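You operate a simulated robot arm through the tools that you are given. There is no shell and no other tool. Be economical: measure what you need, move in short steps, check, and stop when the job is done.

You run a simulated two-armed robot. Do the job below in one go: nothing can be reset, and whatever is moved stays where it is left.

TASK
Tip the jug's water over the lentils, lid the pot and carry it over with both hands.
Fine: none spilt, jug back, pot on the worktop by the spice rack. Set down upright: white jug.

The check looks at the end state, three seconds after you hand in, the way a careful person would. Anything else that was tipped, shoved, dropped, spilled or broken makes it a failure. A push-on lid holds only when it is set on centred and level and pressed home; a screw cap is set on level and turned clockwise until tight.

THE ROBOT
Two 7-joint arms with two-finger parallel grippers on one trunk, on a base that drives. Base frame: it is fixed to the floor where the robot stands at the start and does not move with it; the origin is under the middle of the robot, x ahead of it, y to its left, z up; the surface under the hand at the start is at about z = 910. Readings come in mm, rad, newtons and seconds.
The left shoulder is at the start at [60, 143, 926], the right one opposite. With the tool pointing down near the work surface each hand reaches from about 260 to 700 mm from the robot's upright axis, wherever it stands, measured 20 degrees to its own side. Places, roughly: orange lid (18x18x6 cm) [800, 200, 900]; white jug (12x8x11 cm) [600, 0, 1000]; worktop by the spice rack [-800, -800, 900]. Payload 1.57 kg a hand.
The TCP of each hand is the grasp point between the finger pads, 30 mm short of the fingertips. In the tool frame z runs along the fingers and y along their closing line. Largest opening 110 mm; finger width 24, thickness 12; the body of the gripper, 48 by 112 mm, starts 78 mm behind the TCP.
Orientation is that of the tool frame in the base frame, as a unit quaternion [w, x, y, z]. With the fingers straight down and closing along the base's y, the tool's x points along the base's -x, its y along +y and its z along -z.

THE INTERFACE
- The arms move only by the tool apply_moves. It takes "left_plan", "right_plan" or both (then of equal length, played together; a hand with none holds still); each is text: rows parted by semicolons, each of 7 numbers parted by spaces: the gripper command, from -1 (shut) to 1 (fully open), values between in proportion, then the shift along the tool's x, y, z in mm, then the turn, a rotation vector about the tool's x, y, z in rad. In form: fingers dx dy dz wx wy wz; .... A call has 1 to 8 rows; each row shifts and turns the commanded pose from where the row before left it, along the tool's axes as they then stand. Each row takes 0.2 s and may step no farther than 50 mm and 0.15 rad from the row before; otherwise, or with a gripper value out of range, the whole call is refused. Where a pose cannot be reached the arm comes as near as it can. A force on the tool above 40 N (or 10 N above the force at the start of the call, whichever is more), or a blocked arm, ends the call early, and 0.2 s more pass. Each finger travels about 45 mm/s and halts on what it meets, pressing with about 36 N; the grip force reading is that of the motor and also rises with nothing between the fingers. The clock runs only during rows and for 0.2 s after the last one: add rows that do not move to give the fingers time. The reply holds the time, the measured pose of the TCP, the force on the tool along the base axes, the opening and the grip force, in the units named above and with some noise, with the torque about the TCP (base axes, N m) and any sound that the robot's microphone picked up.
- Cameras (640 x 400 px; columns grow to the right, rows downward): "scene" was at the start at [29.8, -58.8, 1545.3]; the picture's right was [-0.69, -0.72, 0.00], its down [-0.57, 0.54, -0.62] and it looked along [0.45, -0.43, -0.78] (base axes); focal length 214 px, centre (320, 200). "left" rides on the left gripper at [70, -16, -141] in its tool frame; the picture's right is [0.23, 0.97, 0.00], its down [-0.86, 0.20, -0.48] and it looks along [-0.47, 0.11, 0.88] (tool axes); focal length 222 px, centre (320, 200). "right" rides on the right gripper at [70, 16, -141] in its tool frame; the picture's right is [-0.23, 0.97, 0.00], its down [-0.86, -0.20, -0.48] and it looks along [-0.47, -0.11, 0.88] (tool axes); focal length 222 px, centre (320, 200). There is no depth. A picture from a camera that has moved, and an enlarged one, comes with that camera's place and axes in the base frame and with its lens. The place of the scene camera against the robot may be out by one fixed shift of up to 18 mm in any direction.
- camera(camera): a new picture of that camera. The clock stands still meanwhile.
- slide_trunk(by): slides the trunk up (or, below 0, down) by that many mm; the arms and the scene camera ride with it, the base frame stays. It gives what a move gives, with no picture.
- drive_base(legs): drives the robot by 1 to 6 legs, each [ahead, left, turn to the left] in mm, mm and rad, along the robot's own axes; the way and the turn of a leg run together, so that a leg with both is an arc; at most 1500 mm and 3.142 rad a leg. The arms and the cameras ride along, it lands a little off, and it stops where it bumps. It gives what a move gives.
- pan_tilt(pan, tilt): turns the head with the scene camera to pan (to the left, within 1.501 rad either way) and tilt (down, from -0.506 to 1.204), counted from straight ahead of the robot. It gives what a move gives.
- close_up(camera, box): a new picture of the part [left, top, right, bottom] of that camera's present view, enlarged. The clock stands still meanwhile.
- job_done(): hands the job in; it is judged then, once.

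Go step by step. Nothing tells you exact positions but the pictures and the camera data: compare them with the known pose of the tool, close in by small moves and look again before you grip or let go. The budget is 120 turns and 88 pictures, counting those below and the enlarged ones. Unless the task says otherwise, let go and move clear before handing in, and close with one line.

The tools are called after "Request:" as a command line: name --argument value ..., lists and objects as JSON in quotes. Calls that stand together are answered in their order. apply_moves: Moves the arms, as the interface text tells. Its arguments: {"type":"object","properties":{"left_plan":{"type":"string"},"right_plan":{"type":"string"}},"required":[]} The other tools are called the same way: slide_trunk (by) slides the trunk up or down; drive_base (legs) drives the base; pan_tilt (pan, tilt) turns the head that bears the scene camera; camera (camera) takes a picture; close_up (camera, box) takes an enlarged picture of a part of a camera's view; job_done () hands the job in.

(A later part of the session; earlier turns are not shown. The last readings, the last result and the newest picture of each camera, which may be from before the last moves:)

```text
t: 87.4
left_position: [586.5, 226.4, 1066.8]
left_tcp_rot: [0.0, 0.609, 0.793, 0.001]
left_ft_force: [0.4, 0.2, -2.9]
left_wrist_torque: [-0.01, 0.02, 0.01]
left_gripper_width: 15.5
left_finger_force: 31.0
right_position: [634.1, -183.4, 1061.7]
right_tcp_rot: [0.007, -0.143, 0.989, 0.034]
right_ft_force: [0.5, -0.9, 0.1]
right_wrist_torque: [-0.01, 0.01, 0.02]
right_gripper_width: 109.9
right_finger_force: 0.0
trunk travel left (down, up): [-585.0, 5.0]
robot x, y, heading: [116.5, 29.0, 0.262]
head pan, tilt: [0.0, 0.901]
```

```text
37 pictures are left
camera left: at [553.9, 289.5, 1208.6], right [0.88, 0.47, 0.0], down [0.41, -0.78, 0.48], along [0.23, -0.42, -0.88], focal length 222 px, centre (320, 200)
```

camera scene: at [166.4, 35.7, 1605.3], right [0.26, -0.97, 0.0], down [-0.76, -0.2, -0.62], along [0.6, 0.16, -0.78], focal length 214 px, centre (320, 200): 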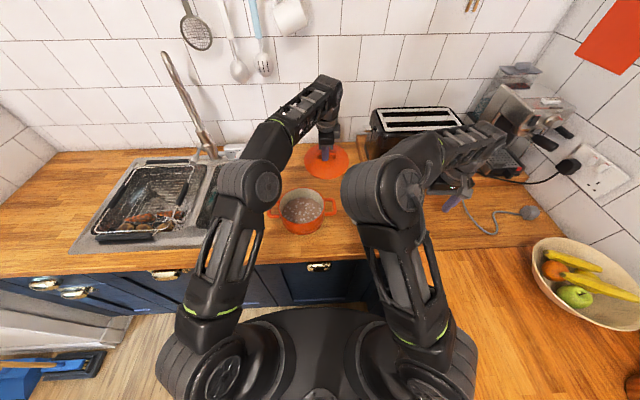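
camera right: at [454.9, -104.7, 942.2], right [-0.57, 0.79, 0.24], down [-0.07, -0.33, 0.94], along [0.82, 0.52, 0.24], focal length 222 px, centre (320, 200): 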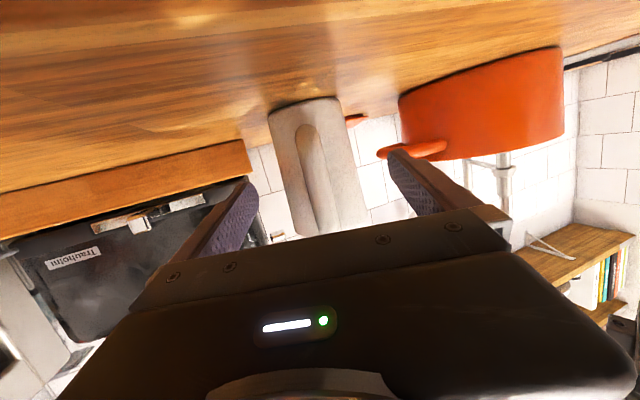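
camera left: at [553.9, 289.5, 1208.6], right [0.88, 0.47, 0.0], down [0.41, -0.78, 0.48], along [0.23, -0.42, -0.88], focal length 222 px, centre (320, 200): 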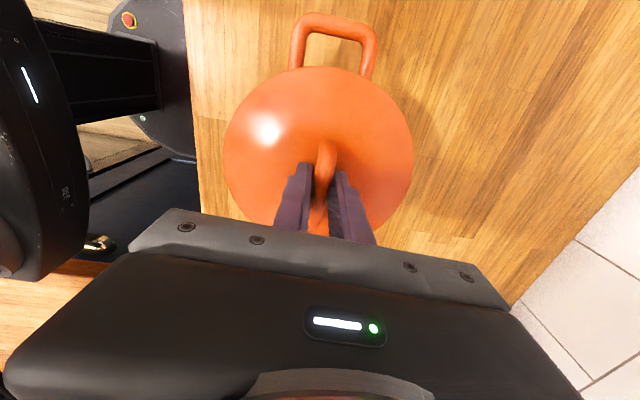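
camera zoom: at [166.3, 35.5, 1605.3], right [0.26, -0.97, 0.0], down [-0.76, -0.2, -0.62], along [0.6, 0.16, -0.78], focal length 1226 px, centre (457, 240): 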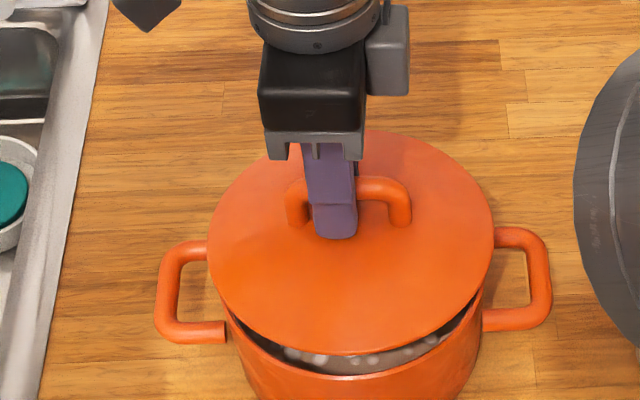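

The lid is laterally aligned; forward maybe 3 mm too far. I shift back 3 mm, lower 14 mm and look again.

Request:
apply_moves --left_plan "-1 0 -3 7 0 0 0; -1 0 0 7 0 0 0; -1 0 0 0 0 0 0"

Request:
close_up --camera "scene" --box '[256, 173, 352, 233]'

Request:
close_up --camera "left" --box '[200, 40, 440, 190]'

```text
t: 88.2
left_position: [582.8, 225.9, 1052.3]
left_tcp_rot: [0.0, 0.61, 0.793, 0.001]
left_ft_force: [-0.4, -0.2, -2.4]
left_wrist_torque: [-0.01, 0.0, -0.06]
left_gripper_width: 15.5
left_finger_force: 30.5
right_position: [634.0, -183.2, 1062.2]
right_tcp_rot: [0.008, -0.144, 0.989, 0.033]
right_ft_force: [0.7, 0.2, 1.1]
right_wrist_torque: [0.02, 0.01, 0.02]
right_gripper_width: 110.1
right_finger_force: 0.1
trunk travel left (down, up): [-585.0, 5.0]
robot x, y, heading: [116.5, 35.9, 0.262]
head pan, tilt: [0.0, 0.901]
```

```text
6.67 times, centred on (304, 203) of scene
camera zoom: at [165.9, 35.6, 1605.3], right [0.26, -0.97, 0.0], down [-0.76, -0.2, -0.62], along [0.6, 0.16, -0.78], focal length 1430 px, centre (427, 180)
```

zoom: 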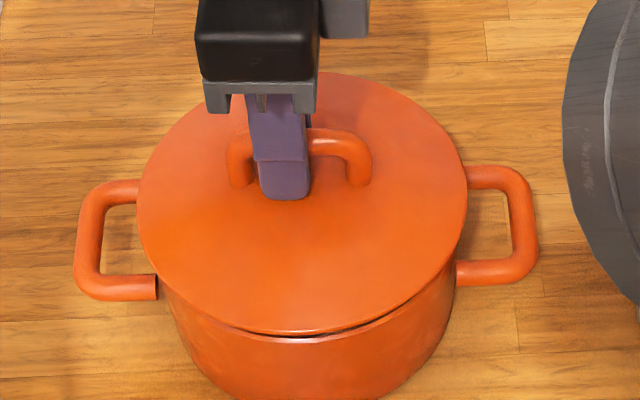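

```text
2.67 times, centred on (320, 115) of left
camera zoom: at [550.8, 289.9, 1194.6], right [0.88, 0.47, 0.0], down [0.41, -0.78, 0.48], along [0.23, -0.42, -0.88], focal length 592 px, centre (320, 427)
```

zoom: 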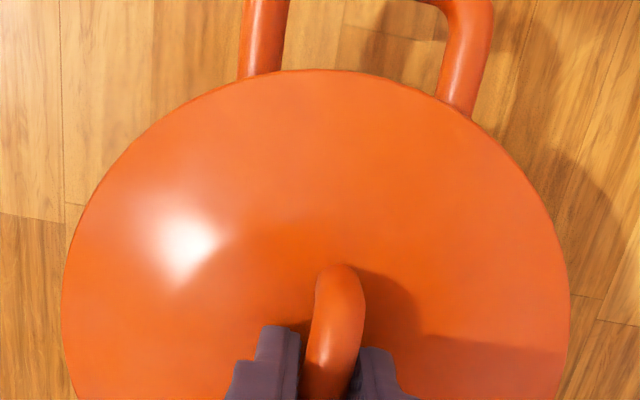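

Lid and pot agree within a couple of millimetres in both views. I lower gently to contact.

Request:
apply_moves --left_plan "-1 0 0 3 0 0 0; -1 0 0 3 0 0 0; -1 0 0 0 0 0 0"

Request:
apply_moves --left_plan "-1 0 0 2 0 0 0; -1 0 0 0 0 0 0"

Request:
apply_moves --left_plan "-1 0 0 2 0 0 0; -1 0 0 0 0 0 0"

```text
t: 89.0
left_position: [584.5, 227.2, 1047.4]
left_tcp_rot: [0.0, 0.609, 0.793, 0.002]
left_ft_force: [0.1, -0.8, -1.9]
left_wrist_torque: [-0.06, 0.0, 0.01]
left_gripper_width: 15.7
left_finger_force: 30.8
right_position: [635.1, -182.8, 1062.4]
right_tcp_rot: [0.008, -0.145, 0.989, 0.031]
right_ft_force: [0.7, 0.0, -0.7]
right_wrist_torque: [-0.05, -0.01, -0.01]
right_gripper_width: 109.8
right_finger_force: 0.1
trunk travel left (down, up): [-585.0, 5.0]
robot x, y, heading: [113.5, 31.4, 0.262]
head pan, tilt: [0.0, 0.901]
```

```text
t: 89.6
left_position: [582.3, 226.6, 1046.6]
left_tcp_rot: [0.001, 0.609, 0.793, 0.001]
left_ft_force: [-0.1, 0.2, -2.0]
left_wrist_torque: [0.01, 0.0, -0.02]
left_gripper_width: 15.3
left_finger_force: 31.4
right_position: [633.2, -183.7, 1062.5]
right_tcp_rot: [0.007, -0.144, 0.989, 0.033]
right_ft_force: [0.9, -0.3, 0.8]
right_wrist_torque: [0.03, -0.02, 0.02]
right_gripper_width: 110.0
right_finger_force: 0.1
trunk travel left (down, up): [-585.0, 5.0]
robot x, y, heading: [117.5, 26.9, 0.26]
head pan, tilt: [0.0, 0.901]
```

```text
t: 90.2
left_position: [583.4, 226.3, 1043.3]
left_tcp_rot: [-0.001, 0.609, 0.793, 0.001]
left_ft_force: [0.8, -0.1, -1.6]
left_wrist_torque: [0.01, -0.02, -0.01]
left_gripper_width: 15.6
left_finger_force: 31.2
right_position: [634.6, -183.3, 1062.0]
right_tcp_rot: [0.008, -0.143, 0.989, 0.033]
right_ft_force: [-0.5, 0.3, 0.3]
right_wrist_torque: [0.04, -0.04, -0.03]
right_gripper_width: 110.1
right_finger_force: 0.0
trunk travel left (down, up): [-585.0, 5.0]
robot x, y, heading: [118.8, 34.2, 0.258]
head pan, tilt: [0.0, 0.901]
```

Request:
apply_moves --left_plan "-1 0 0 2 0 0 0; -1 0 0 0 0 0 0"

Request:
apply_moves --left_plan "-1 0 0 2 0 0 0; -1 0 0 0 0 0 0"

Request:
close_up --camera "scene" --box '[256, 173, 352, 233]'

```text
t: 90.8
left_position: [583.2, 226.4, 1042.5]
left_tcp_rot: [-0.001, 0.609, 0.794, 0.002]
left_ft_force: [-0.7, 0.5, -0.5]
left_wrist_torque: [0.1, 0.11, -0.01]
left_gripper_width: 15.4
left_finger_force: 31.4
right_position: [633.8, -182.5, 1062.7]
right_tcp_rot: [0.008, -0.144, 0.989, 0.032]
right_ft_force: [-0.8, 1.4, 0.3]
right_wrist_torque: [-0.01, -0.02, 0.02]
right_gripper_width: 109.7
right_finger_force: 0.0
trunk travel left (down, up): [-585.0, 5.0]
robot x, y, heading: [114.7, 30.7, 0.258]
head pan, tilt: [0.0, 0.901]
```

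```text
t: 91.4
left_position: [583.1, 227.5, 1043.4]
left_tcp_rot: [0.002, 0.609, 0.793, 0.003]
left_ft_force: [-0.9, 2.6, 19.0]
left_wrist_torque: [0.68, 0.32, -0.06]
left_gripper_width: 15.5
left_finger_force: 31.3
right_position: [634.3, -183.5, 1062.7]
right_tcp_rot: [0.009, -0.144, 0.989, 0.032]
right_ft_force: [-0.1, -0.2, 0.8]
right_wrist_torque: [-0.01, -0.01, -0.01]
right_gripper_width: 110.2
right_finger_force: 0.1
trunk travel left (down, up): [-585.0, 5.0]
robot x, y, heading: [115.7, 30.6, 0.26]
head pan, tilt: [0.0, 0.901]
```

```text
6.67 times, centred on (304, 203) of scene
camera zoom: at [164.3, 35.2, 1605.6], right [0.26, -0.97, 0.0], down [-0.76, -0.2, -0.62], along [0.6, 0.16, -0.78], focal length 1430 px, centre (427, 180)
```

zoom: 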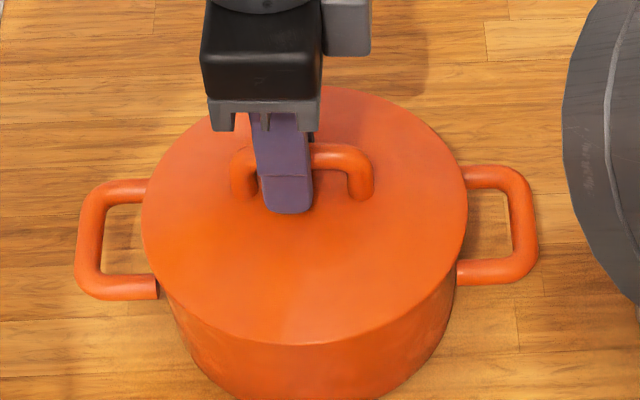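

The lid touches the rim (19 N). I ease off, release it so it can seat itself, then look before pressing.

Request:
apply_moves --left_plan "-1 0 0 -1.5 0 0 0; -0.6 0 0 0 0 0 0; -0.2 0 0 0 0 0 0; -0.2 0 0 0 0 0 0; -0.2 0 0 -15 0 0 0; -0.2 0 0 -35 0 0 0; -0.2 0 0 -20 0 0 0; -0.2 0 0 0 0 0 0"

Request:
close_up --camera "scene" --box '[256, 173, 352, 233]'

Request:
camera --camera "left"

```text
t: 93.2
left_position: [584.7, 228.6, 1112.5]
left_tcp_rot: [0.0, 0.608, 0.794, 0.001]
left_ft_force: [-0.3, 0.1, 1.3]
left_wrist_torque: [-0.04, 0.01, -0.01]
left_gripper_width: 44.0
left_finger_force: 0.0
right_position: [634.5, -182.9, 1062.4]
right_tcp_rot: [0.007, -0.143, 0.989, 0.032]
right_ft_force: [0.5, 0.2, -0.2]
right_wrist_torque: [0.03, 0.01, 0.0]
right_gripper_width: 110.2
right_finger_force: 0.1
trunk travel left (down, up): [-585.0, 5.0]
robot x, y, heading: [113.0, 30.9, 0.262]
head pan, tilt: [0.0, 0.901]
```

```text
6.67 times, centred on (304, 203) of scene
camera zoom: at [165.9, 35.6, 1605.3], right [0.26, -0.97, 0.0], down [-0.76, -0.2, -0.62], along [0.6, 0.16, -0.78], focal length 1430 px, centre (427, 180)
```

zoom: 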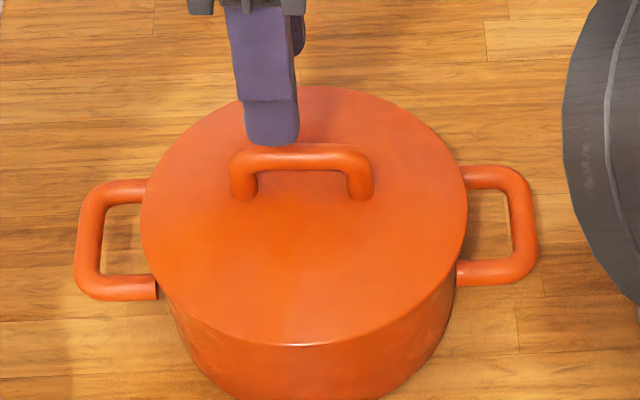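

```text
32 pictures are left
camera left: at [551.3, 290.5, 1253.2], right [0.88, 0.47, 0.0], down [0.41, -0.78, 0.48], along [0.23, -0.42, -0.88], focal length 222 px, centre (320, 200)
```

left: 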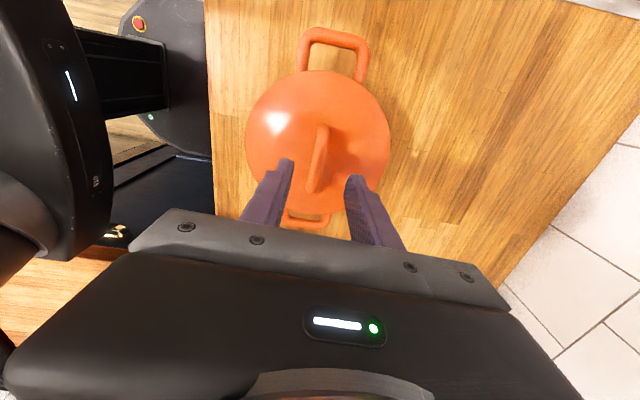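

The lid is centred and level on the pot. I close the left fingers and press down on the middle of the handle.

Request:
apply_moves --left_plan "-1 -7.1 -1.9 0 0 0 0; -1 0 0 0 0 0 0; -1 0 0 10 0 0 0; -1 0 0 10 0 0 0; -1 0 0 10 0 0 0; -1 0 0 4 0 0 0; -1 0 0 0 0 0 0"

Request:
apply_moves --left_plan "-1 0 0 3 0 0 0; -1 0 0 3 0 0 0; -1 0 0 3 0 0 0; -1 0 0 3 0 0 0; -1 0 0 3 0 0 0; -1 0 0 3 0 0 0"

```text
t: 94.8
left_position: [584.1, 221.1, 1076.4]
left_tcp_rot: [0.0, 0.609, 0.793, 0.001]
left_ft_force: [-0.9, 1.1, -0.2]
left_wrist_torque: [-0.02, 0.0, 0.02]
left_gripper_width: 0.1
left_finger_force: 21.7
right_position: [632.9, -184.2, 1062.2]
right_tcp_rot: [0.009, -0.144, 0.989, 0.033]
right_ft_force: [-0.3, 0.0, 0.4]
right_wrist_torque: [-0.01, -0.02, 0.01]
right_gripper_width: 110.2
right_finger_force: 0.0
trunk travel left (down, up): [-585.0, 5.0]
robot x, y, heading: [120.6, 28.3, 0.26]
head pan, tilt: [0.0, 0.901]
```

```text
t: 95.8
left_position: [583.7, 219.5, 1073.4]
left_tcp_rot: [0.006, 0.609, 0.793, 0.005]
left_ft_force: [-5.6, 0.6, 16.6]
left_wrist_torque: [0.13, 0.27, 0.06]
left_gripper_width: 0.0
left_finger_force: 21.3
right_position: [632.7, -183.1, 1063.0]
right_tcp_rot: [0.009, -0.144, 0.989, 0.032]
right_ft_force: [-0.2, 0.7, -1.2]
right_wrist_torque: [0.02, 0.0, 0.0]
right_gripper_width: 110.3
right_finger_force: 0.1
trunk travel left (down, up): [-585.0, 5.0]
robot x, y, heading: [114.8, 31.9, 0.258]
head pan, tilt: [0.0, 0.901]
stopped in row 4 (left hand): the force on the tool passed its limit at 44 N (the readings are from after the stop); the commanded pose is now the measured one
```

Request:
apply_moves --left_plan "-1 0 0 2 0 0 0; -1 0 0 2 0 0 0; -1 0 0 1 0 0 0; -1 0 0 1 0 0 0; -1 0 0 1 0 0 0"

Request:
close_up --camera "scene" --box '[256, 173, 352, 233]'

```text
t: 96.4
left_position: [586.8, 219.3, 1073.6]
left_tcp_rot: [0.009, 0.609, 0.793, 0.008]
left_ft_force: [-5.9, 0.5, 16.8]
left_wrist_torque: [0.19, 0.29, 0.01]
left_gripper_width: 0.3
left_finger_force: 21.1
right_position: [634.0, -184.2, 1062.9]
right_tcp_rot: [0.008, -0.144, 0.989, 0.032]
right_ft_force: [1.1, -0.8, -0.2]
right_wrist_torque: [0.01, 0.03, 0.01]
right_gripper_width: 109.8
right_finger_force: 0.1
trunk travel left (down, up): [-585.0, 5.0]
robot x, y, heading: [114.8, 27.2, 0.263]
head pan, tilt: [0.0, 0.901]
stopped in row 2 (left hand): the force on the tool passed its limit at 42 N (the readings are from after the stop); the commanded pose is now the measured one
```

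```text
6.67 times, centred on (304, 203) of scene
camera zoom: at [164.3, 35.3, 1605.1], right [0.26, -0.97, 0.0], down [-0.76, -0.2, -0.62], along [0.6, 0.16, -0.78], focal length 1430 px, centre (427, 180)
```

zoom: 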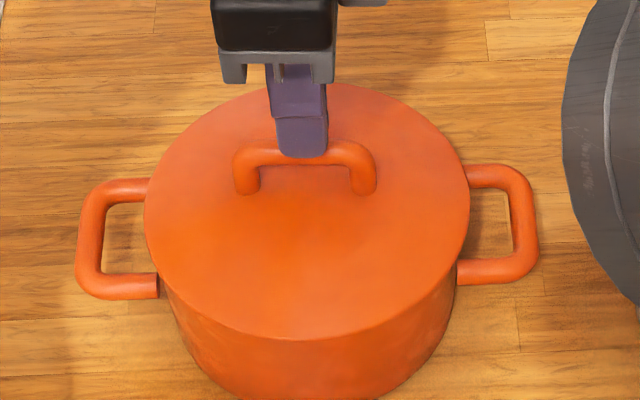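

The lid shifted slightly under the press. I lift off and examine the seam.

Request:
apply_moves --left_plan "-1 0 0 -20 0 0 0; -1 0 0 -40 0 0 0; -1 0 0 0 0 0 0"

Request:
close_up --camera "scene" --box '[272, 190, 336, 230]'

Request:
close_up --camera "left" --box '[220, 20, 412, 140]'

```text
t: 97.2
left_position: [588.4, 219.5, 1132.0]
left_tcp_rot: [0.008, 0.61, 0.793, 0.007]
left_ft_force: [-0.1, -1.0, 0.1]
left_wrist_torque: [0.04, -0.01, 0.0]
left_gripper_width: 0.1
left_finger_force: 21.4
right_position: [633.9, -183.7, 1062.5]
right_tcp_rot: [0.008, -0.144, 0.989, 0.031]
right_ft_force: [0.7, 0.2, 1.2]
right_wrist_torque: [0.01, -0.01, -0.03]
right_gripper_width: 110.1
right_finger_force: 0.0
trunk travel left (down, up): [-585.0, 5.0]
robot x, y, heading: [118.2, 31.5, 0.264]
head pan, tilt: [0.0, 0.901]
```

```text
10.00 times, centred on (304, 210) of scene
camera zoom: at [166.0, 35.8, 1605.2], right [0.26, -0.97, 0.0], down [-0.76, -0.2, -0.62], along [0.6, 0.16, -0.78], focal length 2145 px, centre (480, 100)
```

zoom: 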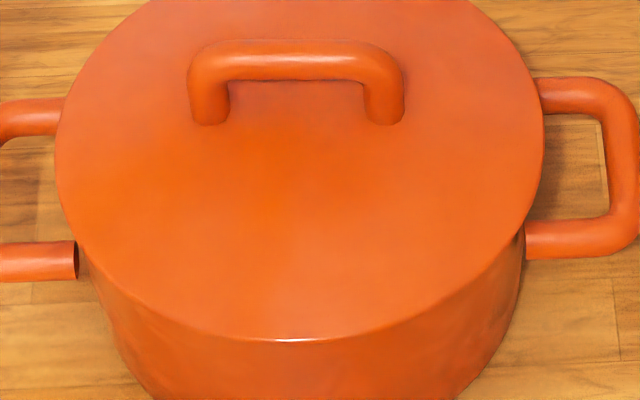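

```text
3.33 times, centred on (316, 80) of left
camera zoom: at [553.7, 281.9, 1272.5], right [0.88, 0.47, 0.02], down [0.4, -0.78, 0.49], along [0.24, -0.42, -0.87], focal length 740 px, centre (333, 600)
```

zoom: 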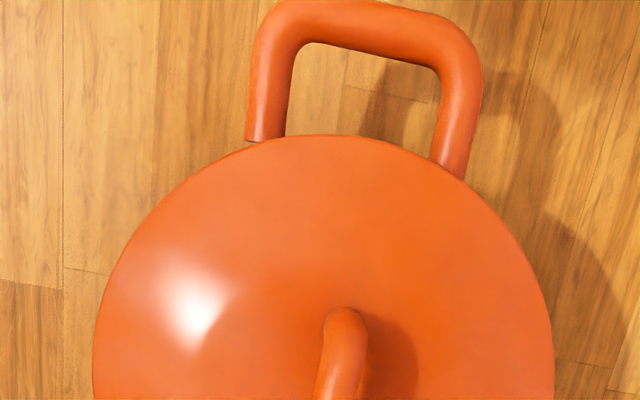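

No click was reported, so I test the seat: regrip the bar, and tug up very slightly while watching the force.

Request:
apply_moves --left_plan "-0.2 0 0 0 0.02 0 0; -0.2 0 0 0 0 0 0; -0.2 0 0 40 0 0 0; -0.2 0 0 30 0 0 0; -0.2 0 0 14 0 0 0; -0.2 0 0 0 0 0 0"

Request:
apply_moves --left_plan "-0.6 0 0 0 0 0 0; -1 0 0 0 0 0 0; -1 0 0 0 0 0 0; -1 0 0 0 0 0 0; -1 0 0 0 0 0 0"

Request:
apply_moves --left_plan "-1 0 0 -2 0 0 0; -1 0 0 -1 0 0 0; -1 0 0 0 0 0 0"

Request:
close_up --camera "scene" --box '[272, 190, 336, 230]'

```text
t: 98.6
left_position: [588.3, 218.6, 1046.1]
left_tcp_rot: [0.002, 0.609, 0.793, -0.002]
left_ft_force: [1.0, -0.8, 0.3]
left_wrist_torque: [0.02, 0.0, 0.01]
left_gripper_width: 44.0
left_finger_force: 0.0
right_position: [634.1, -183.5, 1062.2]
right_tcp_rot: [0.008, -0.144, 0.989, 0.032]
right_ft_force: [-0.9, 0.1, 0.4]
right_wrist_torque: [0.01, 0.01, -0.02]
right_gripper_width: 110.1
right_finger_force: 0.0
trunk travel left (down, up): [-585.0, 5.0]
robot x, y, heading: [118.0, 31.9, 0.267]
head pan, tilt: [0.0, 0.901]
```

```text
t: 99.8
left_position: [587.8, 218.4, 1046.4]
left_tcp_rot: [0.001, 0.61, 0.793, 0.0]
left_ft_force: [-0.6, -0.7, 1.0]
left_wrist_torque: [0.01, 0.0, 0.03]
left_gripper_width: 15.6
left_finger_force: 31.0
right_position: [633.6, -182.8, 1062.7]
right_tcp_rot: [0.007, -0.143, 0.989, 0.032]
right_ft_force: [0.6, 0.5, 0.0]
right_wrist_torque: [-0.04, -0.01, -0.01]
right_gripper_width: 110.2
right_finger_force: 0.0
trunk travel left (down, up): [-585.0, 5.0]
robot x, y, heading: [114.8, 30.5, 0.265]
head pan, tilt: [0.0, 0.901]
```

```text
t: 100.6
left_position: [586.9, 219.4, 1050.0]
left_tcp_rot: [0.001, 0.609, 0.793, -0.001]
left_ft_force: [-0.3, 0.0, -1.6]
left_wrist_torque: [-0.02, 0.01, 0.02]
left_gripper_width: 15.5
left_finger_force: 30.7
right_position: [633.7, -183.3, 1063.4]
right_tcp_rot: [0.008, -0.143, 0.989, 0.033]
right_ft_force: [0.3, 0.0, -0.3]
right_wrist_torque: [0.01, 0.01, 0.0]
right_gripper_width: 110.0
right_finger_force: 0.1
trunk travel left (down, up): [-585.0, 5.0]
robot x, y, heading: [117.6, 31.2, 0.264]
head pan, tilt: [0.0, 0.901]
```

```text
10.00 times, centred on (304, 210) of scene
camera zoom: at [165.9, 35.7, 1605.3], right [0.26, -0.97, 0.0], down [-0.76, -0.2, -0.62], along [0.6, 0.16, -0.78], focal length 2145 px, centre (480, 100)
```

zoom: 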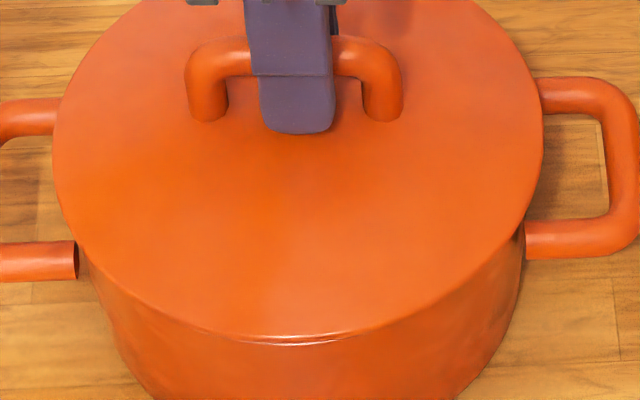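

The lid lifts freely, so it isn't home. With the hand now centred on the lid I press lightly and use the torque to find which side catches.

Request:
apply_moves --left_plan "-1 0 0 2 0 0 0; -1 0 0 2 0 0 0; -1 0 0 2 0 0 0; -1 0 0 0 0 0 0"

Request:
apply_moves --left_plan "-1 0 0 2 0 0 0; -1 0 0 0 0 0 0"

```text
t: 101.6
left_position: [585.6, 217.9, 1046.5]
left_tcp_rot: [0.003, 0.609, 0.793, 0.0]
left_ft_force: [0.1, 3.8, 26.4]
left_wrist_torque: [0.25, 0.16, -0.03]
left_gripper_width: 15.7
left_finger_force: 31.9
right_position: [633.6, -183.6, 1063.3]
right_tcp_rot: [0.009, -0.144, 0.989, 0.031]
right_ft_force: [-0.5, 0.0, -0.4]
right_wrist_torque: [-0.01, -0.02, -0.01]
right_gripper_width: 110.1
right_finger_force: 0.1
trunk travel left (down, up): [-585.0, 5.0]
robot x, y, heading: [113.7, 29.8, 0.263]
head pan, tilt: [0.0, 0.901]
```

```text
t: 102.2
left_position: [585.0, 219.1, 1043.2]
left_tcp_rot: [0.003, 0.61, 0.793, -0.001]
left_ft_force: [6.3, 1.9, 27.4]
left_wrist_torque: [-0.02, -0.09, 0.05]
left_gripper_width: 15.6
left_finger_force: 31.1
right_position: [634.9, -184.2, 1063.5]
right_tcp_rot: [0.008, -0.143, 0.989, 0.033]
right_ft_force: [1.1, 0.3, 0.6]
right_wrist_torque: [0.0, 0.01, 0.04]
right_gripper_width: 110.0
right_finger_force: 0.0
trunk travel left (down, up): [-585.0, 5.0]
robot x, y, heading: [115.5, 30.3, 0.262]
head pan, tilt: [0.0, 0.901]
```

It dropped another 3 mm at about the same force, which looks like seating. I press a little further.

Request:
apply_moves --left_plan "-1 0 0 1.5 0 0 0; -1 0 0 1 0 0 0; -1 0 0 0 0 0 0"

Request:
close_up --camera "scene" --box '[272, 190, 336, 230]'

```text
t: 103.0
left_position: [585.2, 217.4, 1040.9]
left_tcp_rot: [0.002, 0.609, 0.793, -0.001]
left_ft_force: [5.1, -0.6, 27.2]
left_wrist_torque: [-0.07, -0.04, 0.01]
left_gripper_width: 15.7
left_finger_force: 31.6
right_position: [633.9, -185.0, 1063.4]
right_tcp_rot: [0.008, -0.144, 0.989, 0.033]
right_ft_force: [0.4, 0.2, -0.3]
right_wrist_torque: [0.01, -0.04, -0.03]
right_gripper_width: 110.0
right_finger_force: 0.1
trunk travel left (down, up): [-585.0, 5.0]
robot x, y, heading: [115.2, 28.0, 0.262]
head pan, tilt: [0.0, 0.901]
```

```text
10.00 times, centred on (304, 210) of scene
camera zoom: at [164.4, 34.6, 1605.4], right [0.26, -0.97, 0.0], down [-0.76, -0.2, -0.62], along [0.6, 0.16, -0.78], focal length 2145 px, centre (480, 100)
```

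zoom: 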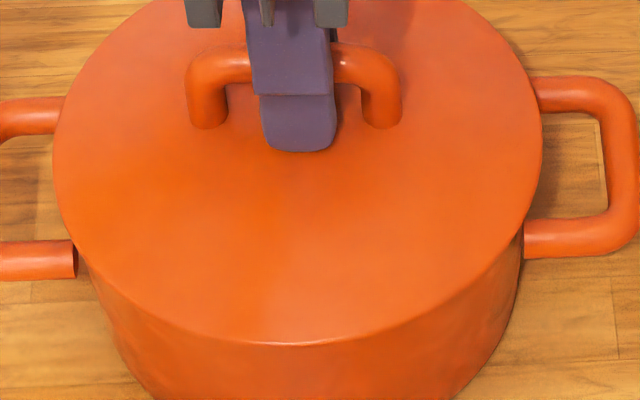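

Request:
apply_moves --left_plan "-1 0 0 -3 0 0 0; -1 0 0 -3 0 0 0; -1 0 0 0 0 0 0"

Request:
close_up --camera "scene" --box '[272, 190, 336, 230]'

```text
t: 103.8
left_position: [585.3, 220.1, 1043.4]
left_tcp_rot: [0.0, 0.609, 0.793, -0.001]
left_ft_force: [0.7, 0.3, -2.1]
left_wrist_torque: [-0.04, 0.0, 0.01]
left_gripper_width: 15.5
left_finger_force: 30.6
right_position: [633.9, -182.8, 1062.3]
right_tcp_rot: [0.008, -0.144, 0.989, 0.032]
right_ft_force: [-0.4, -0.7, 0.3]
right_wrist_torque: [0.01, 0.03, 0.01]
right_gripper_width: 110.2
right_finger_force: 0.1
trunk travel left (down, up): [-585.0, 5.0]
robot x, y, heading: [116.3, 32.7, 0.26]
head pan, tilt: [0.0, 0.901]
```

```text
10.00 times, centred on (304, 210) of scene
camera zoom: at [165.8, 35.6, 1605.1], right [0.26, -0.97, 0.0], down [-0.76, -0.2, -0.62], along [0.6, 0.16, -0.78], focal length 2145 px, centre (480, 100)
```

zoom: 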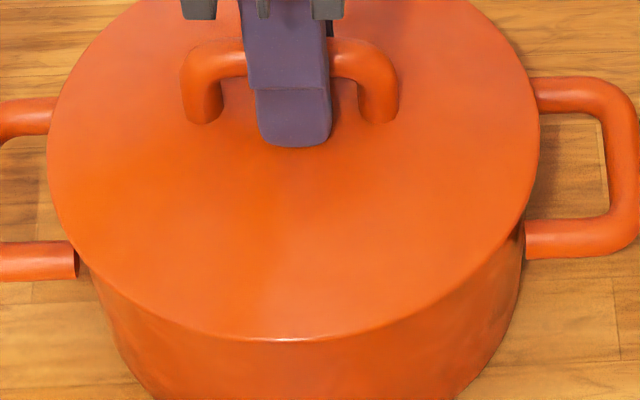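

Still free. The grip slips at 27 N, so I'll release, slide the fingertips down beside the bar until they meet the lid itself, grip again and press through them.

Request:
apply_moves --left_plan "-1 -1.4 0 3 0 0 0; -1 0 0 0 0 0 0; -0.5 0 0 0 0 0 0; -0.5 0 0 0 0 0 0; -0.5 0 0 4 0 0 0; -0.5 0 0 3 0 0 0; -0.5 0 0 0 0 0 0"

Request:
apply_moves --left_plan "-0.5 0 0 2 0 0 0; -0.5 0 0 2 0 0 0; -0.5 0 0 0 0 0 0"

```text
t: 105.4
left_position: [586.1, 217.5, 1037.7]
left_tcp_rot: [0.003, 0.609, 0.793, 0.0]
left_ft_force: [-0.1, 1.0, 19.4]
left_wrist_torque: [0.08, 0.33, -0.07]
left_gripper_width: 27.6
left_finger_force: 0.0
right_position: [632.7, -182.9, 1063.5]
right_tcp_rot: [0.008, -0.143, 0.989, 0.032]
right_ft_force: [0.4, 0.1, -0.2]
right_wrist_torque: [0.0, 0.0, -0.01]
right_gripper_width: 110.1
right_finger_force: 0.0
trunk travel left (down, up): [-585.0, 5.0]
robot x, y, heading: [116.1, 30.2, 0.261]
head pan, tilt: [0.0, 0.901]
```

```text
t: 105.9
left_position: [589.5, 217.8, 1037.5]
left_tcp_rot: [0.006, 0.608, 0.794, 0.002]
left_ft_force: [-3.6, 2.0, 17.9]
left_wrist_torque: [0.16, 0.57, -0.05]
left_gripper_width: 31.3
left_finger_force: 1.7
right_position: [633.4, -181.9, 1062.2]
right_tcp_rot: [0.008, -0.145, 0.989, 0.032]
right_ft_force: [0.1, -0.6, 0.3]
right_wrist_torque: [0.04, -0.01, -0.01]
right_gripper_width: 110.2
right_finger_force: 0.0
trunk travel left (down, up): [-585.0, 5.0]
robot x, y, heading: [121.3, 34.4, 0.265]
head pan, tilt: [0.0, 0.901]
stopped in row 2 (left hand): the force on the tool passed its limit at 43 N (the readings are from after the stop); the commanded pose is now the measured one
```

Request:
apply_moves --left_plan "-0.5 0 0 -1.5 0.012 0 0; -1 0 0 0 0 0 0; -1 0 0 0 0 0 0; -1 0 0 0 0 0 0; -1 0 0 -2 0 0 0; -1 0 0 -1 0 0 0; -1 0 0 0 0 0 0"

Request:
close_up --camera "scene" --box '[256, 173, 352, 233]'

```text
t: 107.5
left_position: [590.4, 218.8, 1041.4]
left_tcp_rot: [0.001, 0.609, 0.794, -0.004]
left_ft_force: [-0.9, 0.2, -1.7]
left_wrist_torque: [-0.02, -0.02, 0.03]
left_gripper_width: 15.6
left_finger_force: 31.6
right_position: [634.6, -182.2, 1062.2]
right_tcp_rot: [0.008, -0.144, 0.989, 0.033]
right_ft_force: [-0.1, 0.6, 0.7]
right_wrist_torque: [0.0, 0.01, 0.02]
right_gripper_width: 110.1
right_finger_force: 0.0
trunk travel left (down, up): [-585.0, 5.0]
robot x, y, heading: [116.1, 30.4, 0.261]
head pan, tilt: [0.0, 0.901]
```

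```text
6.67 times, centred on (304, 203) of scene
camera zoom: at [166.1, 35.7, 1605.2], right [0.26, -0.97, 0.0], down [-0.76, -0.2, -0.62], along [0.6, 0.16, -0.78], focal length 1430 px, centre (427, 180)
```

zoom: 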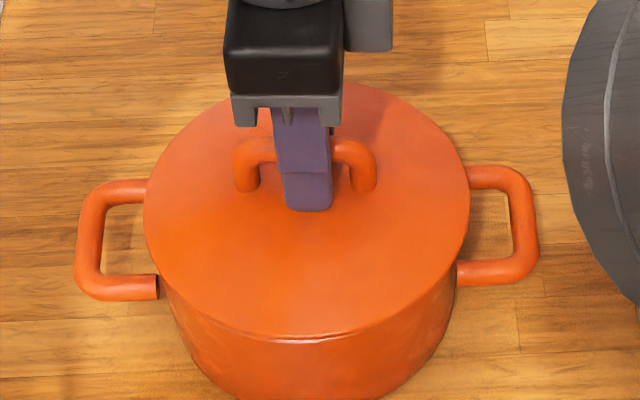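

Still free though nearly centred (about 1.4 mm far, 1.3 mm right). I recentre it while lifted, set it down, release, and press with closed fingertips on the bar, compensating the forward drift.

Request:
apply_moves --left_plan "-1 1.3 -1.4 0 0 0 0; -1 0 0 2.5 0 0 0; -0.5 0 0 0 0 0 0; -0.2 0 0 0 0 0 0; -0.2 0 0 -20 0 0 0; -0.2 0 0 -20 0 0 0; -1 0 0 0 0 0 0; -1 0 0 0 0 0 0"

Request:
apply_moves --left_plan "-1 0 0 0 0 0 0; -1 0 0 2 0 0 0; -1 0 0 2 0 0 0; -1 0 0 0 0 0 0"

Request:
close_up --camera "scene" --box '[256, 173, 352, 233]'

```text
t: 109.3
left_position: [586.0, 218.1, 1079.1]
left_tcp_rot: [0.001, 0.609, 0.794, -0.003]
left_ft_force: [-0.7, 0.0, -0.4]
left_wrist_torque: [0.02, -0.02, -0.02]
left_gripper_width: 0.1
left_finger_force: 4.6
right_position: [634.7, -184.1, 1061.3]
right_tcp_rot: [0.009, -0.144, 0.989, 0.032]
right_ft_force: [0.0, 0.2, 0.1]
right_wrist_torque: [0.05, 0.0, -0.01]
right_gripper_width: 110.1
right_finger_force: 0.1
trunk travel left (down, up): [-585.0, 5.0]
robot x, y, heading: [115.1, 36.0, 0.257]
head pan, tilt: [0.0, 0.901]
```

```text
t: 110.3
left_position: [586.6, 218.6, 1075.6]
left_tcp_rot: [0.0, 0.609, 0.793, -0.004]
left_ft_force: [-0.5, 0.3, -0.8]
left_wrist_torque: [-0.03, -0.02, 0.0]
left_gripper_width: 0.2
left_finger_force: 21.3
right_position: [634.9, -182.6, 1062.7]
right_tcp_rot: [0.009, -0.143, 0.989, 0.032]
right_ft_force: [-0.8, -0.8, 0.3]
right_wrist_torque: [0.03, -0.01, 0.0]
right_gripper_width: 110.0
right_finger_force: 0.0
trunk travel left (down, up): [-585.0, 5.0]
robot x, y, heading: [114.4, 30.9, 0.258]
head pan, tilt: [0.0, 0.901]
```

```text
6.67 times, centred on (304, 203) of scene
camera zoom: at [165.8, 35.7, 1605.3], right [0.26, -0.97, 0.0], down [-0.76, -0.2, -0.62], along [0.6, 0.16, -0.78], focal length 1430 px, centre (427, 180)
```

zoom: 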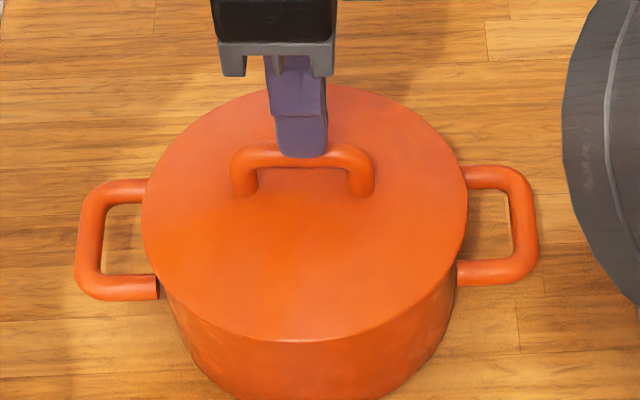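

The lid is centred. I press in small steps.

Request:
apply_moves --left_plan "-1 0 -0.3 2 0 0 0; -1 0 -0.3 1.5 0 0 0; -1 0 -0.3 1 0 0 0; -1 0 0 0 0 0 0"

Request:
apply_moves --left_plan "-1 0 -0.5 1.5 0 0 0; -1 0 -0.3 0.7 0 0 0; -1 0 0 0 0 0 0"

```text
t: 111.3
left_position: [586.4, 219.4, 1073.8]
left_tcp_rot: [0.004, 0.609, 0.793, -0.001]
left_ft_force: [9.1, 6.8, 36.4]
left_wrist_torque: [0.52, -0.16, -0.33]
left_gripper_width: 0.1
left_finger_force: 21.1
right_position: [633.0, -183.4, 1063.6]
right_tcp_rot: [0.008, -0.144, 0.989, 0.033]
right_ft_force: [-0.3, 0.5, 0.4]
right_wrist_torque: [-0.01, -0.02, 0.0]
right_gripper_width: 110.0
right_finger_force: 0.1
trunk travel left (down, up): [-585.0, 5.0]
robot x, y, heading: [114.7, 31.3, 0.258]
head pan, tilt: [0.0, 0.901]
```

```text
t: 111.8
left_position: [586.2, 219.4, 1073.0]
left_tcp_rot: [0.007, 0.609, 0.793, 0.0]
left_ft_force: [-4.6, 1.7, 14.0]
left_wrist_torque: [0.17, 0.18, 0.01]
left_gripper_width: 0.3
left_finger_force: 21.1
right_position: [634.0, -182.6, 1062.1]
right_tcp_rot: [0.009, -0.144, 0.989, 0.031]
right_ft_force: [-0.2, -0.2, 0.4]
right_wrist_torque: [-0.02, 0.0, 0.0]
right_gripper_width: 109.9
right_finger_force: 0.0
trunk travel left (down, up): [-585.0, 5.0]
robot x, y, heading: [115.8, 28.4, 0.256]
head pan, tilt: [0.0, 0.901]
stopped in row 2 (left hand): the force on the tool passed its limit at 50 N (the readings are from after the stop); the commanded pose is now the measured one
```

Reached 50 N centred. I tug-test again.

Request:
apply_moves --left_plan "-0.2 0 0 -8 0.015 0 0; -0.2 0 0 0 0 0 0; -0.2 0 0 0 0 0 0; -0.2 0 0 20 0 0 0; -0.2 0 0 18 0 0 0; -1 0 0 0 0 0 0; -1 0 0 0 0 0 0; -1 0 0 0 0 0 0"

Request:
apply_moves --left_plan "-1 0 0 0 0 0 0; -1 0 0 -2 0 0 0; -1 0 0 -2 0 0 0; -1 0 0 0 0 0 0"

```text
t: 113.6
left_position: [586.7, 219.2, 1040.3]
left_tcp_rot: [-0.001, 0.608, 0.794, -0.007]
left_ft_force: [-0.3, 0.2, -0.5]
left_wrist_torque: [-0.02, -0.12, -0.05]
left_gripper_width: 15.9
left_finger_force: 24.4
right_position: [635.2, -182.9, 1062.6]
right_tcp_rot: [0.008, -0.143, 0.989, 0.032]
right_ft_force: [0.1, 0.4, 0.1]
right_wrist_torque: [-0.01, -0.01, -0.01]
right_gripper_width: 109.8
right_finger_force: 0.0
trunk travel left (down, up): [-585.0, 5.0]
robot x, y, heading: [118.1, 28.5, 0.258]
head pan, tilt: [0.0, 0.901]
```

```text
t: 114.6
left_position: [587.8, 218.6, 1045.8]
left_tcp_rot: [0.0, 0.609, 0.793, -0.007]
left_ft_force: [0.2, -0.3, -2.3]
left_wrist_torque: [0.0, -0.02, 0.0]
left_gripper_width: 15.7
left_finger_force: 31.0
right_position: [634.4, -183.9, 1061.8]
right_tcp_rot: [0.007, -0.144, 0.989, 0.032]
right_ft_force: [0.4, 0.4, 0.5]
right_wrist_torque: [0.01, 0.01, 0.02]
right_gripper_width: 109.7
right_finger_force: 0.1
trunk travel left (down, up): [-585.0, 5.0]
robot x, y, heading: [115.4, 27.5, 0.263]
head pan, tilt: [0.0, 0.901]
```

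It still lifts freely at its own weight. I need to know whether it sits fully down, so I set it down, release it, and bring the right hand camera low for a side view of the seam.

Request:
apply_moves --left_plan "-1 0 0 4 0 0 0; -0.5 0 0 0 0 0 0; -0.2 0 0 0 0 0 0; -0.2 0 0 -10 0 0 0; -0.2 0 0 -30 0 0 0; -0.2 0 0 -30 0 0 0" --right_plan "1 35 0 -5 0 0 0; 1 35 0 -5 0 0 -0.1; 1 35 0 0 0 0 -0.1; 1 30 20 0 0 -0.15 -0.1; 1 0 20 0 0 -0.15 -0.1; 1 0 0 0 0 -0.15 0"

Request:
apply_moves --right_plan "1 0 0 0 0 -0.15 0; 1 0 0 0 0 -0.15 0; 1 0 0 0 0 -0.15 0; 1 0 0 0 0 -0.15 0; 1 0 0 0 0 -0.15 0; 1 0 0 0 0 0 0"

Request:
camera --camera "right"

```text
refused: row 4 steps farther than a row can; nothing moved
```

```text
t: 116.0
left_position: [588.1, 218.7, 1045.9]
left_tcp_rot: [0.0, 0.609, 0.793, -0.007]
left_ft_force: [-0.2, 0.0, -1.9]
left_wrist_torque: [-0.01, -0.03, -0.03]
left_gripper_width: 15.6
left_finger_force: 30.7
right_position: [634.5, -182.4, 1062.3]
right_tcp_rot: [0.369, -0.122, 0.918, 0.082]
right_ft_force: [0.2, 0.1, 0.4]
right_wrist_torque: [-0.01, 0.0, -0.01]
right_gripper_width: 110.1
right_finger_force: 0.1
trunk travel left (down, up): [-585.0, 5.0]
robot x, y, heading: [115.9, 29.4, 0.263]
head pan, tilt: [0.0, 0.901]
```

```text
23 pictures are left
camera right: at [488.4, -212.8, 1115.2], right [-0.12, 0.97, 0.22], down [0.34, -0.17, 0.93], along [0.93, 0.18, -0.31], focal length 222 px, centre (320, 200)
```

right: 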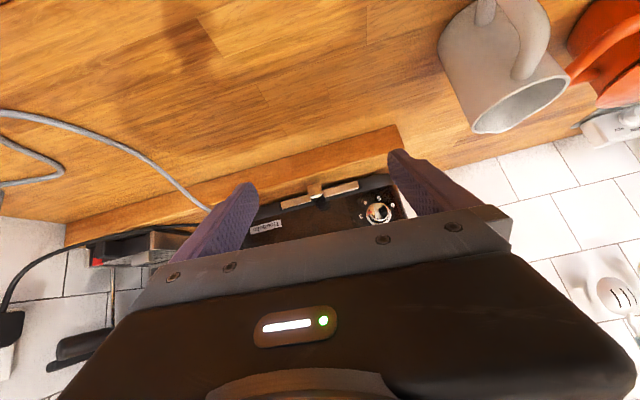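

(One row was too large and was refused; the right hand only pitched in place, harmlessly.) I redo: left sets the lid down and rises, right moves back for the side view.

Request:
apply_moves --left_plan "-1 0 0 2.5 0 0 0; -1 0 0 2 0 0 0; -0.5 0 0 0 0 0 0; -0.2 0 0 0 0 0 0; -0.2 0 0 -15 0 0 0; -0.2 0 0 -30 0 0 0; -0.2 0 0 -20 0 0 0; -0.2 0 0 0 0 0 0" --right_plan "1 24.3 26.4 -13.8 0 0 0; 1 24.3 26.4 -13.8 0 0 0; 1 24.3 26.4 -13.8 0 0 0; 1 24.3 26.4 -13.8 0 0 0; 1 0 0 0 -0.1 0.008 -0.102; 1 0 0 0 -0.1 0.008 -0.102; 1 0 0 0 -0.1 0.008 -0.102; 1 0 0 0 0 0 0"

```text
t: 117.8
left_position: [588.7, 220.0, 1104.9]
left_tcp_rot: [0.001, 0.609, 0.793, -0.008]
left_ft_force: [-0.3, 0.6, 0.5]
left_wrist_torque: [-0.02, -0.01, 0.0]
left_gripper_width: 43.8
left_finger_force: 0.0
right_position: [598.8, -145.0, 1087.2]
right_tcp_rot: [0.345, -0.315, 0.87, 0.16]
right_ft_force: [0.7, 0.4, -0.3]
right_wrist_torque: [-0.02, -0.02, 0.02]
right_gripper_width: 109.9
right_finger_force: 0.0
right hand out of reach, approached as far as the arm can: row 1, 2, 3, 4
trunk travel left (down, up): [-585.0, 5.0]
robot x, y, heading: [117.8, 27.5, 0.258]
head pan, tilt: [0.0, 0.901]
```

Request:
apply_moves --right_plan "1 0 0 0 0 -0.15 0; 1 0 0 0 0 -0.15 0; 1 0 0 0 0 -0.15 0; 1 0 0 0 0 0 0"

Request:
camera --camera "right"

```text
t: 118.8
left_position: [589.4, 222.3, 1106.0]
left_tcp_rot: [0.001, 0.608, 0.794, -0.008]
left_ft_force: [0.4, -0.1, -0.1]
left_wrist_torque: [0.02, -0.03, 0.03]
left_gripper_width: 43.9
left_finger_force: 0.0
right_position: [598.9, -145.4, 1087.6]
right_tcp_rot: [0.53, -0.272, 0.771, 0.226]
right_ft_force: [-1.1, 0.4, 0.0]
right_wrist_torque: [0.0, -0.02, -0.02]
right_gripper_width: 109.9
right_finger_force: 0.0
trunk travel left (down, up): [-585.0, 5.0]
robot x, y, heading: [114.5, 30.4, 0.261]
head pan, tilt: [0.0, 0.901]
```

```text
22 pictures are left
camera right: at [469.9, -235.2, 1069.8], right [-0.57, 0.77, 0.27], down [0.05, -0.3, 0.95], along [0.82, 0.56, 0.14], focal length 222 px, centre (320, 200)
```

right: 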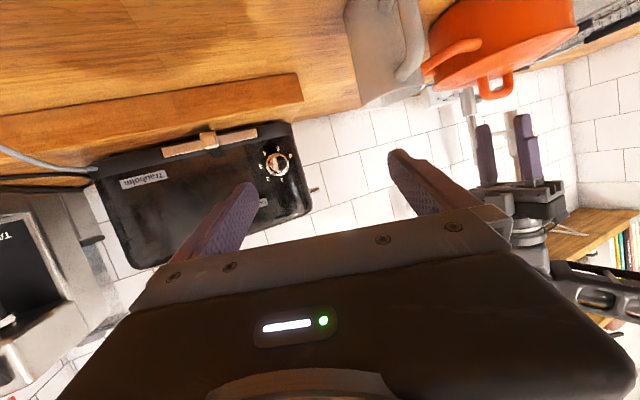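

The pot and lid are visible side-on (upside-down). I enlarge the seam.

Request:
close_up --camera "right" --box '[416, 20, 592, 130]'

```text
3.64 times, centred on (504, 75) of right
camera zoom: at [469.9, -235.2, 1069.8], right [-0.57, 0.77, 0.27], down [0.05, -0.3, 0.95], along [0.82, 0.56, 0.14], focal length 808 px, centre (-349, 654)
```

zoom: 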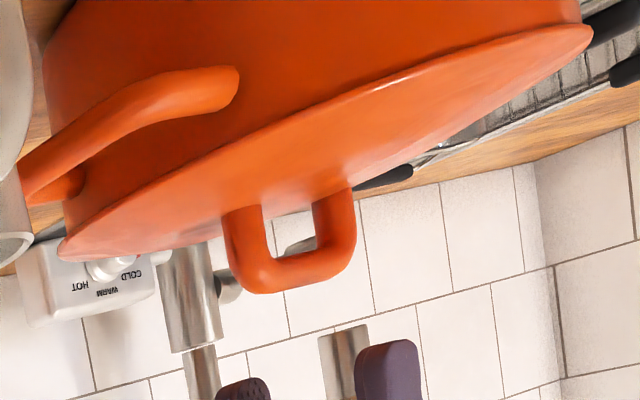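

The lid edge lies flush with the rim all round and level: it is a resting casserole lid, seated. I give it one final centred press, then check.

Request:
apply_moves --left_plan "-1 0 -1 0 0 0 0; -1 0 0 0 0 0 0; -1 0 0 15 0 0 0; -1 0 0 12 0 0 0; -1 0 -0.3 4 0 0 0; -1 0 -0.3 2 0 0 0; -1 0 -0.3 1.5 0 0 0; -1 0 0 0 0 0 0"

Request:
apply_moves --left_plan "-1 0 0 -30 0 0 0; -1 0 0 -40 0 0 0; 1 0 0 -15 0 0 0; 1 0 0 0 0 0 0"

Request:
close_up --camera "scene" --box '[256, 173, 352, 233]'

```text
t: 120.6
left_position: [584.7, 218.5, 1072.0]
left_tcp_rot: [0.001, 0.608, 0.794, -0.006]
left_ft_force: [2.6, 3.6, 21.1]
left_wrist_torque: [0.36, -0.01, -0.11]
left_gripper_width: 0.3
left_finger_force: 21.5
right_position: [597.5, -146.5, 1087.4]
right_tcp_rot: [0.531, -0.271, 0.77, 0.226]
right_ft_force: [0.0, -0.4, -1.3]
right_wrist_torque: [-0.03, -0.05, -0.01]
right_gripper_width: 109.8
right_finger_force: 0.1
trunk travel left (down, up): [-585.0, 5.0]
robot x, y, heading: [115.6, 31.0, 0.263]
head pan, tilt: [0.0, 0.901]
```

```text
t: 121.6
left_position: [584.1, 221.2, 1148.9]
left_tcp_rot: [-0.004, 0.608, 0.794, -0.011]
left_ft_force: [0.5, -0.8, 0.2]
left_wrist_torque: [0.0, -0.03, 0.03]
left_gripper_width: 49.8
left_finger_force: 0.1
left hand out of reach, approached as far as the arm can: row 3
right_position: [600.3, -145.5, 1087.2]
right_tcp_rot: [0.53, -0.271, 0.771, 0.225]
right_ft_force: [-0.2, -0.3, -0.1]
right_wrist_torque: [-0.03, -0.01, -0.03]
right_gripper_width: 110.1
right_finger_force: 0.1
trunk travel left (down, up): [-585.0, 5.0]
robot x, y, heading: [111.9, 29.7, 0.263]
head pan, tilt: [0.0, 0.901]
```

```text
6.67 times, centred on (304, 203) of scene
camera zoom: at [165.7, 36.6, 1605.3], right [0.26, -0.97, 0.0], down [-0.76, -0.2, -0.62], along [0.6, 0.16, -0.78], focal length 1430 px, centre (427, 180)
```

zoom: 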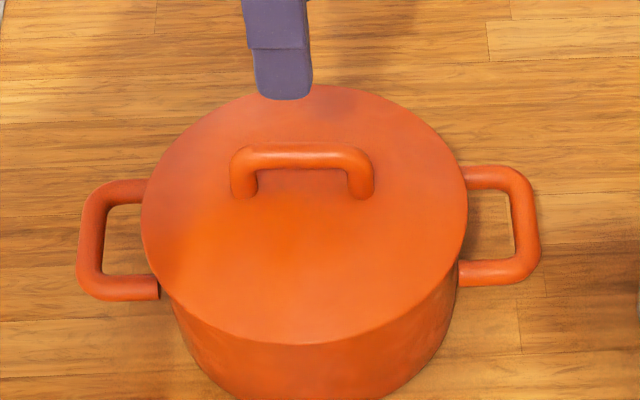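

The lid is centred and level. I press once more firmly with the tool trued up, and this time leave it untouched afterwards.

Request:
apply_moves --left_plan "-1 0 0 20 -0.022 0 0; -1 0 0 25 0 0 0; -1 0 0 20 0 0 0; -1 0 0 8 0 0 0; -1 0 0 2 0 0 0; -1 0 -0.3 2 0 0 0; -1 0 -0.3 1.5 0 0 0; -1 0 0 0 0 0 0"

Request:
apply_moves --left_plan "-1 0 -0.3 1 0 0 0; -1 0 -0.3 1 0 0 0; -1 0 0 0 0 0 0"

```text
t: 123.4
left_position: [587.3, 218.2, 1077.3]
left_tcp_rot: [0.007, 0.609, 0.793, 0.003]
left_ft_force: [0.1, -0.7, 0.5]
left_wrist_torque: [-0.01, 0.02, -0.02]
left_gripper_width: 0.0
left_finger_force: 21.3
right_position: [598.8, -145.3, 1087.3]
right_tcp_rot: [0.53, -0.271, 0.771, 0.226]
right_ft_force: [-0.7, -0.8, -0.2]
right_wrist_torque: [0.01, 0.0, 0.0]
right_gripper_width: 109.8
right_finger_force: 0.1
trunk travel left (down, up): [-585.0, 5.0]
robot x, y, heading: [115.4, 34.7, 0.26]
head pan, tilt: [0.0, 0.901]
```

```text
t: 124.2
left_position: [586.3, 218.9, 1074.8]
left_tcp_rot: [0.006, 0.609, 0.794, 0.003]
left_ft_force: [-0.9, 0.4, 1.4]
left_wrist_torque: [0.0, -0.01, -0.01]
left_gripper_width: 0.0
left_finger_force: 21.7
right_position: [599.7, -145.1, 1086.4]
right_tcp_rot: [0.53, -0.271, 0.771, 0.226]
right_ft_force: [0.4, 1.0, 0.2]
right_wrist_torque: [-0.01, 0.02, -0.08]
right_gripper_width: 110.2
right_finger_force: 0.1
trunk travel left (down, up): [-585.0, 5.0]
robot x, y, heading: [115.5, 27.7, 0.261]
head pan, tilt: [0.0, 0.901]
```

Request:
apply_moves --left_plan "-1 1.5 -1.5 1 0.01 0 0; -1 0 -0.3 1.5 0 0 0; -1 0 -0.3 1.5 0 0 0; -1 0 -0.3 1 0 0 0; -1 0 0 0 0 0 0"

```text
t: 125.4
left_position: [583.4, 218.9, 1072.6]
left_tcp_rot: [0.006, 0.609, 0.793, 0.0]
left_ft_force: [2.9, 2.3, 18.0]
left_wrist_torque: [0.23, 0.01, -0.04]
left_gripper_width: 0.3
left_finger_force: 20.9
right_position: [598.1, -145.4, 1087.0]
right_tcp_rot: [0.531, -0.27, 0.771, 0.225]
right_ft_force: [0.3, 0.2, 0.9]
right_wrist_torque: [-0.01, -0.03, 0.01]
right_gripper_width: 110.2
right_finger_force: 0.0
trunk travel left (down, up): [-585.0, 5.0]
robot x, y, heading: [115.6, 31.9, 0.261]
head pan, tilt: [0.0, 0.901]
```

Request:
apply_moves --left_plan "-1 0 -0.3 1 0 0 0; -1 0 -0.3 1 0 0 0; -1 0 0 0 0 0 0"

Request:
apply_moves --left_plan "-1 0 -0.3 1 0 0 0; -1 0 -0.3 1 0 0 0; -1 0 0 0 0 0 0"

```text
t: 126.2
left_position: [583.5, 219.1, 1072.6]
left_tcp_rot: [0.009, 0.608, 0.794, 0.001]
left_ft_force: [-3.9, 0.1, 11.5]
left_wrist_torque: [0.09, 0.17, 0.05]
left_gripper_width: 0.2
left_finger_force: 21.6
right_position: [598.3, -146.2, 1087.4]
right_tcp_rot: [0.53, -0.272, 0.771, 0.226]
right_ft_force: [-0.2, -0.3, -0.5]
right_wrist_torque: [0.0, -0.01, 0.0]
right_gripper_width: 109.9
right_finger_force: 0.0
trunk travel left (down, up): [-585.0, 5.0]
robot x, y, heading: [116.5, 30.4, 0.261]
head pan, tilt: [0.0, 0.901]
stopped in row 3 (left hand): the force on the tool passed its limit at 41 N (the readings are from after the stop); the commanded pose is now the measured one
```

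```text
t: 127.0
left_position: [583.2, 220.4, 1073.6]
left_tcp_rot: [0.011, 0.608, 0.794, 0.004]
left_ft_force: [1.1, 4.5, 40.9]
left_wrist_torque: [0.62, 0.14, -0.18]
left_gripper_width: 0.0
left_finger_force: 21.0
right_position: [597.2, -145.8, 1087.5]
right_tcp_rot: [0.53, -0.272, 0.771, 0.226]
right_ft_force: [-0.3, 0.4, 0.7]
right_wrist_torque: [0.03, -0.01, 0.04]
right_gripper_width: 110.2
right_finger_force: 0.1
trunk travel left (down, up): [-585.0, 5.0]
robot x, y, heading: [117.5, 28.9, 0.26]
head pan, tilt: [0.0, 0.901]
```

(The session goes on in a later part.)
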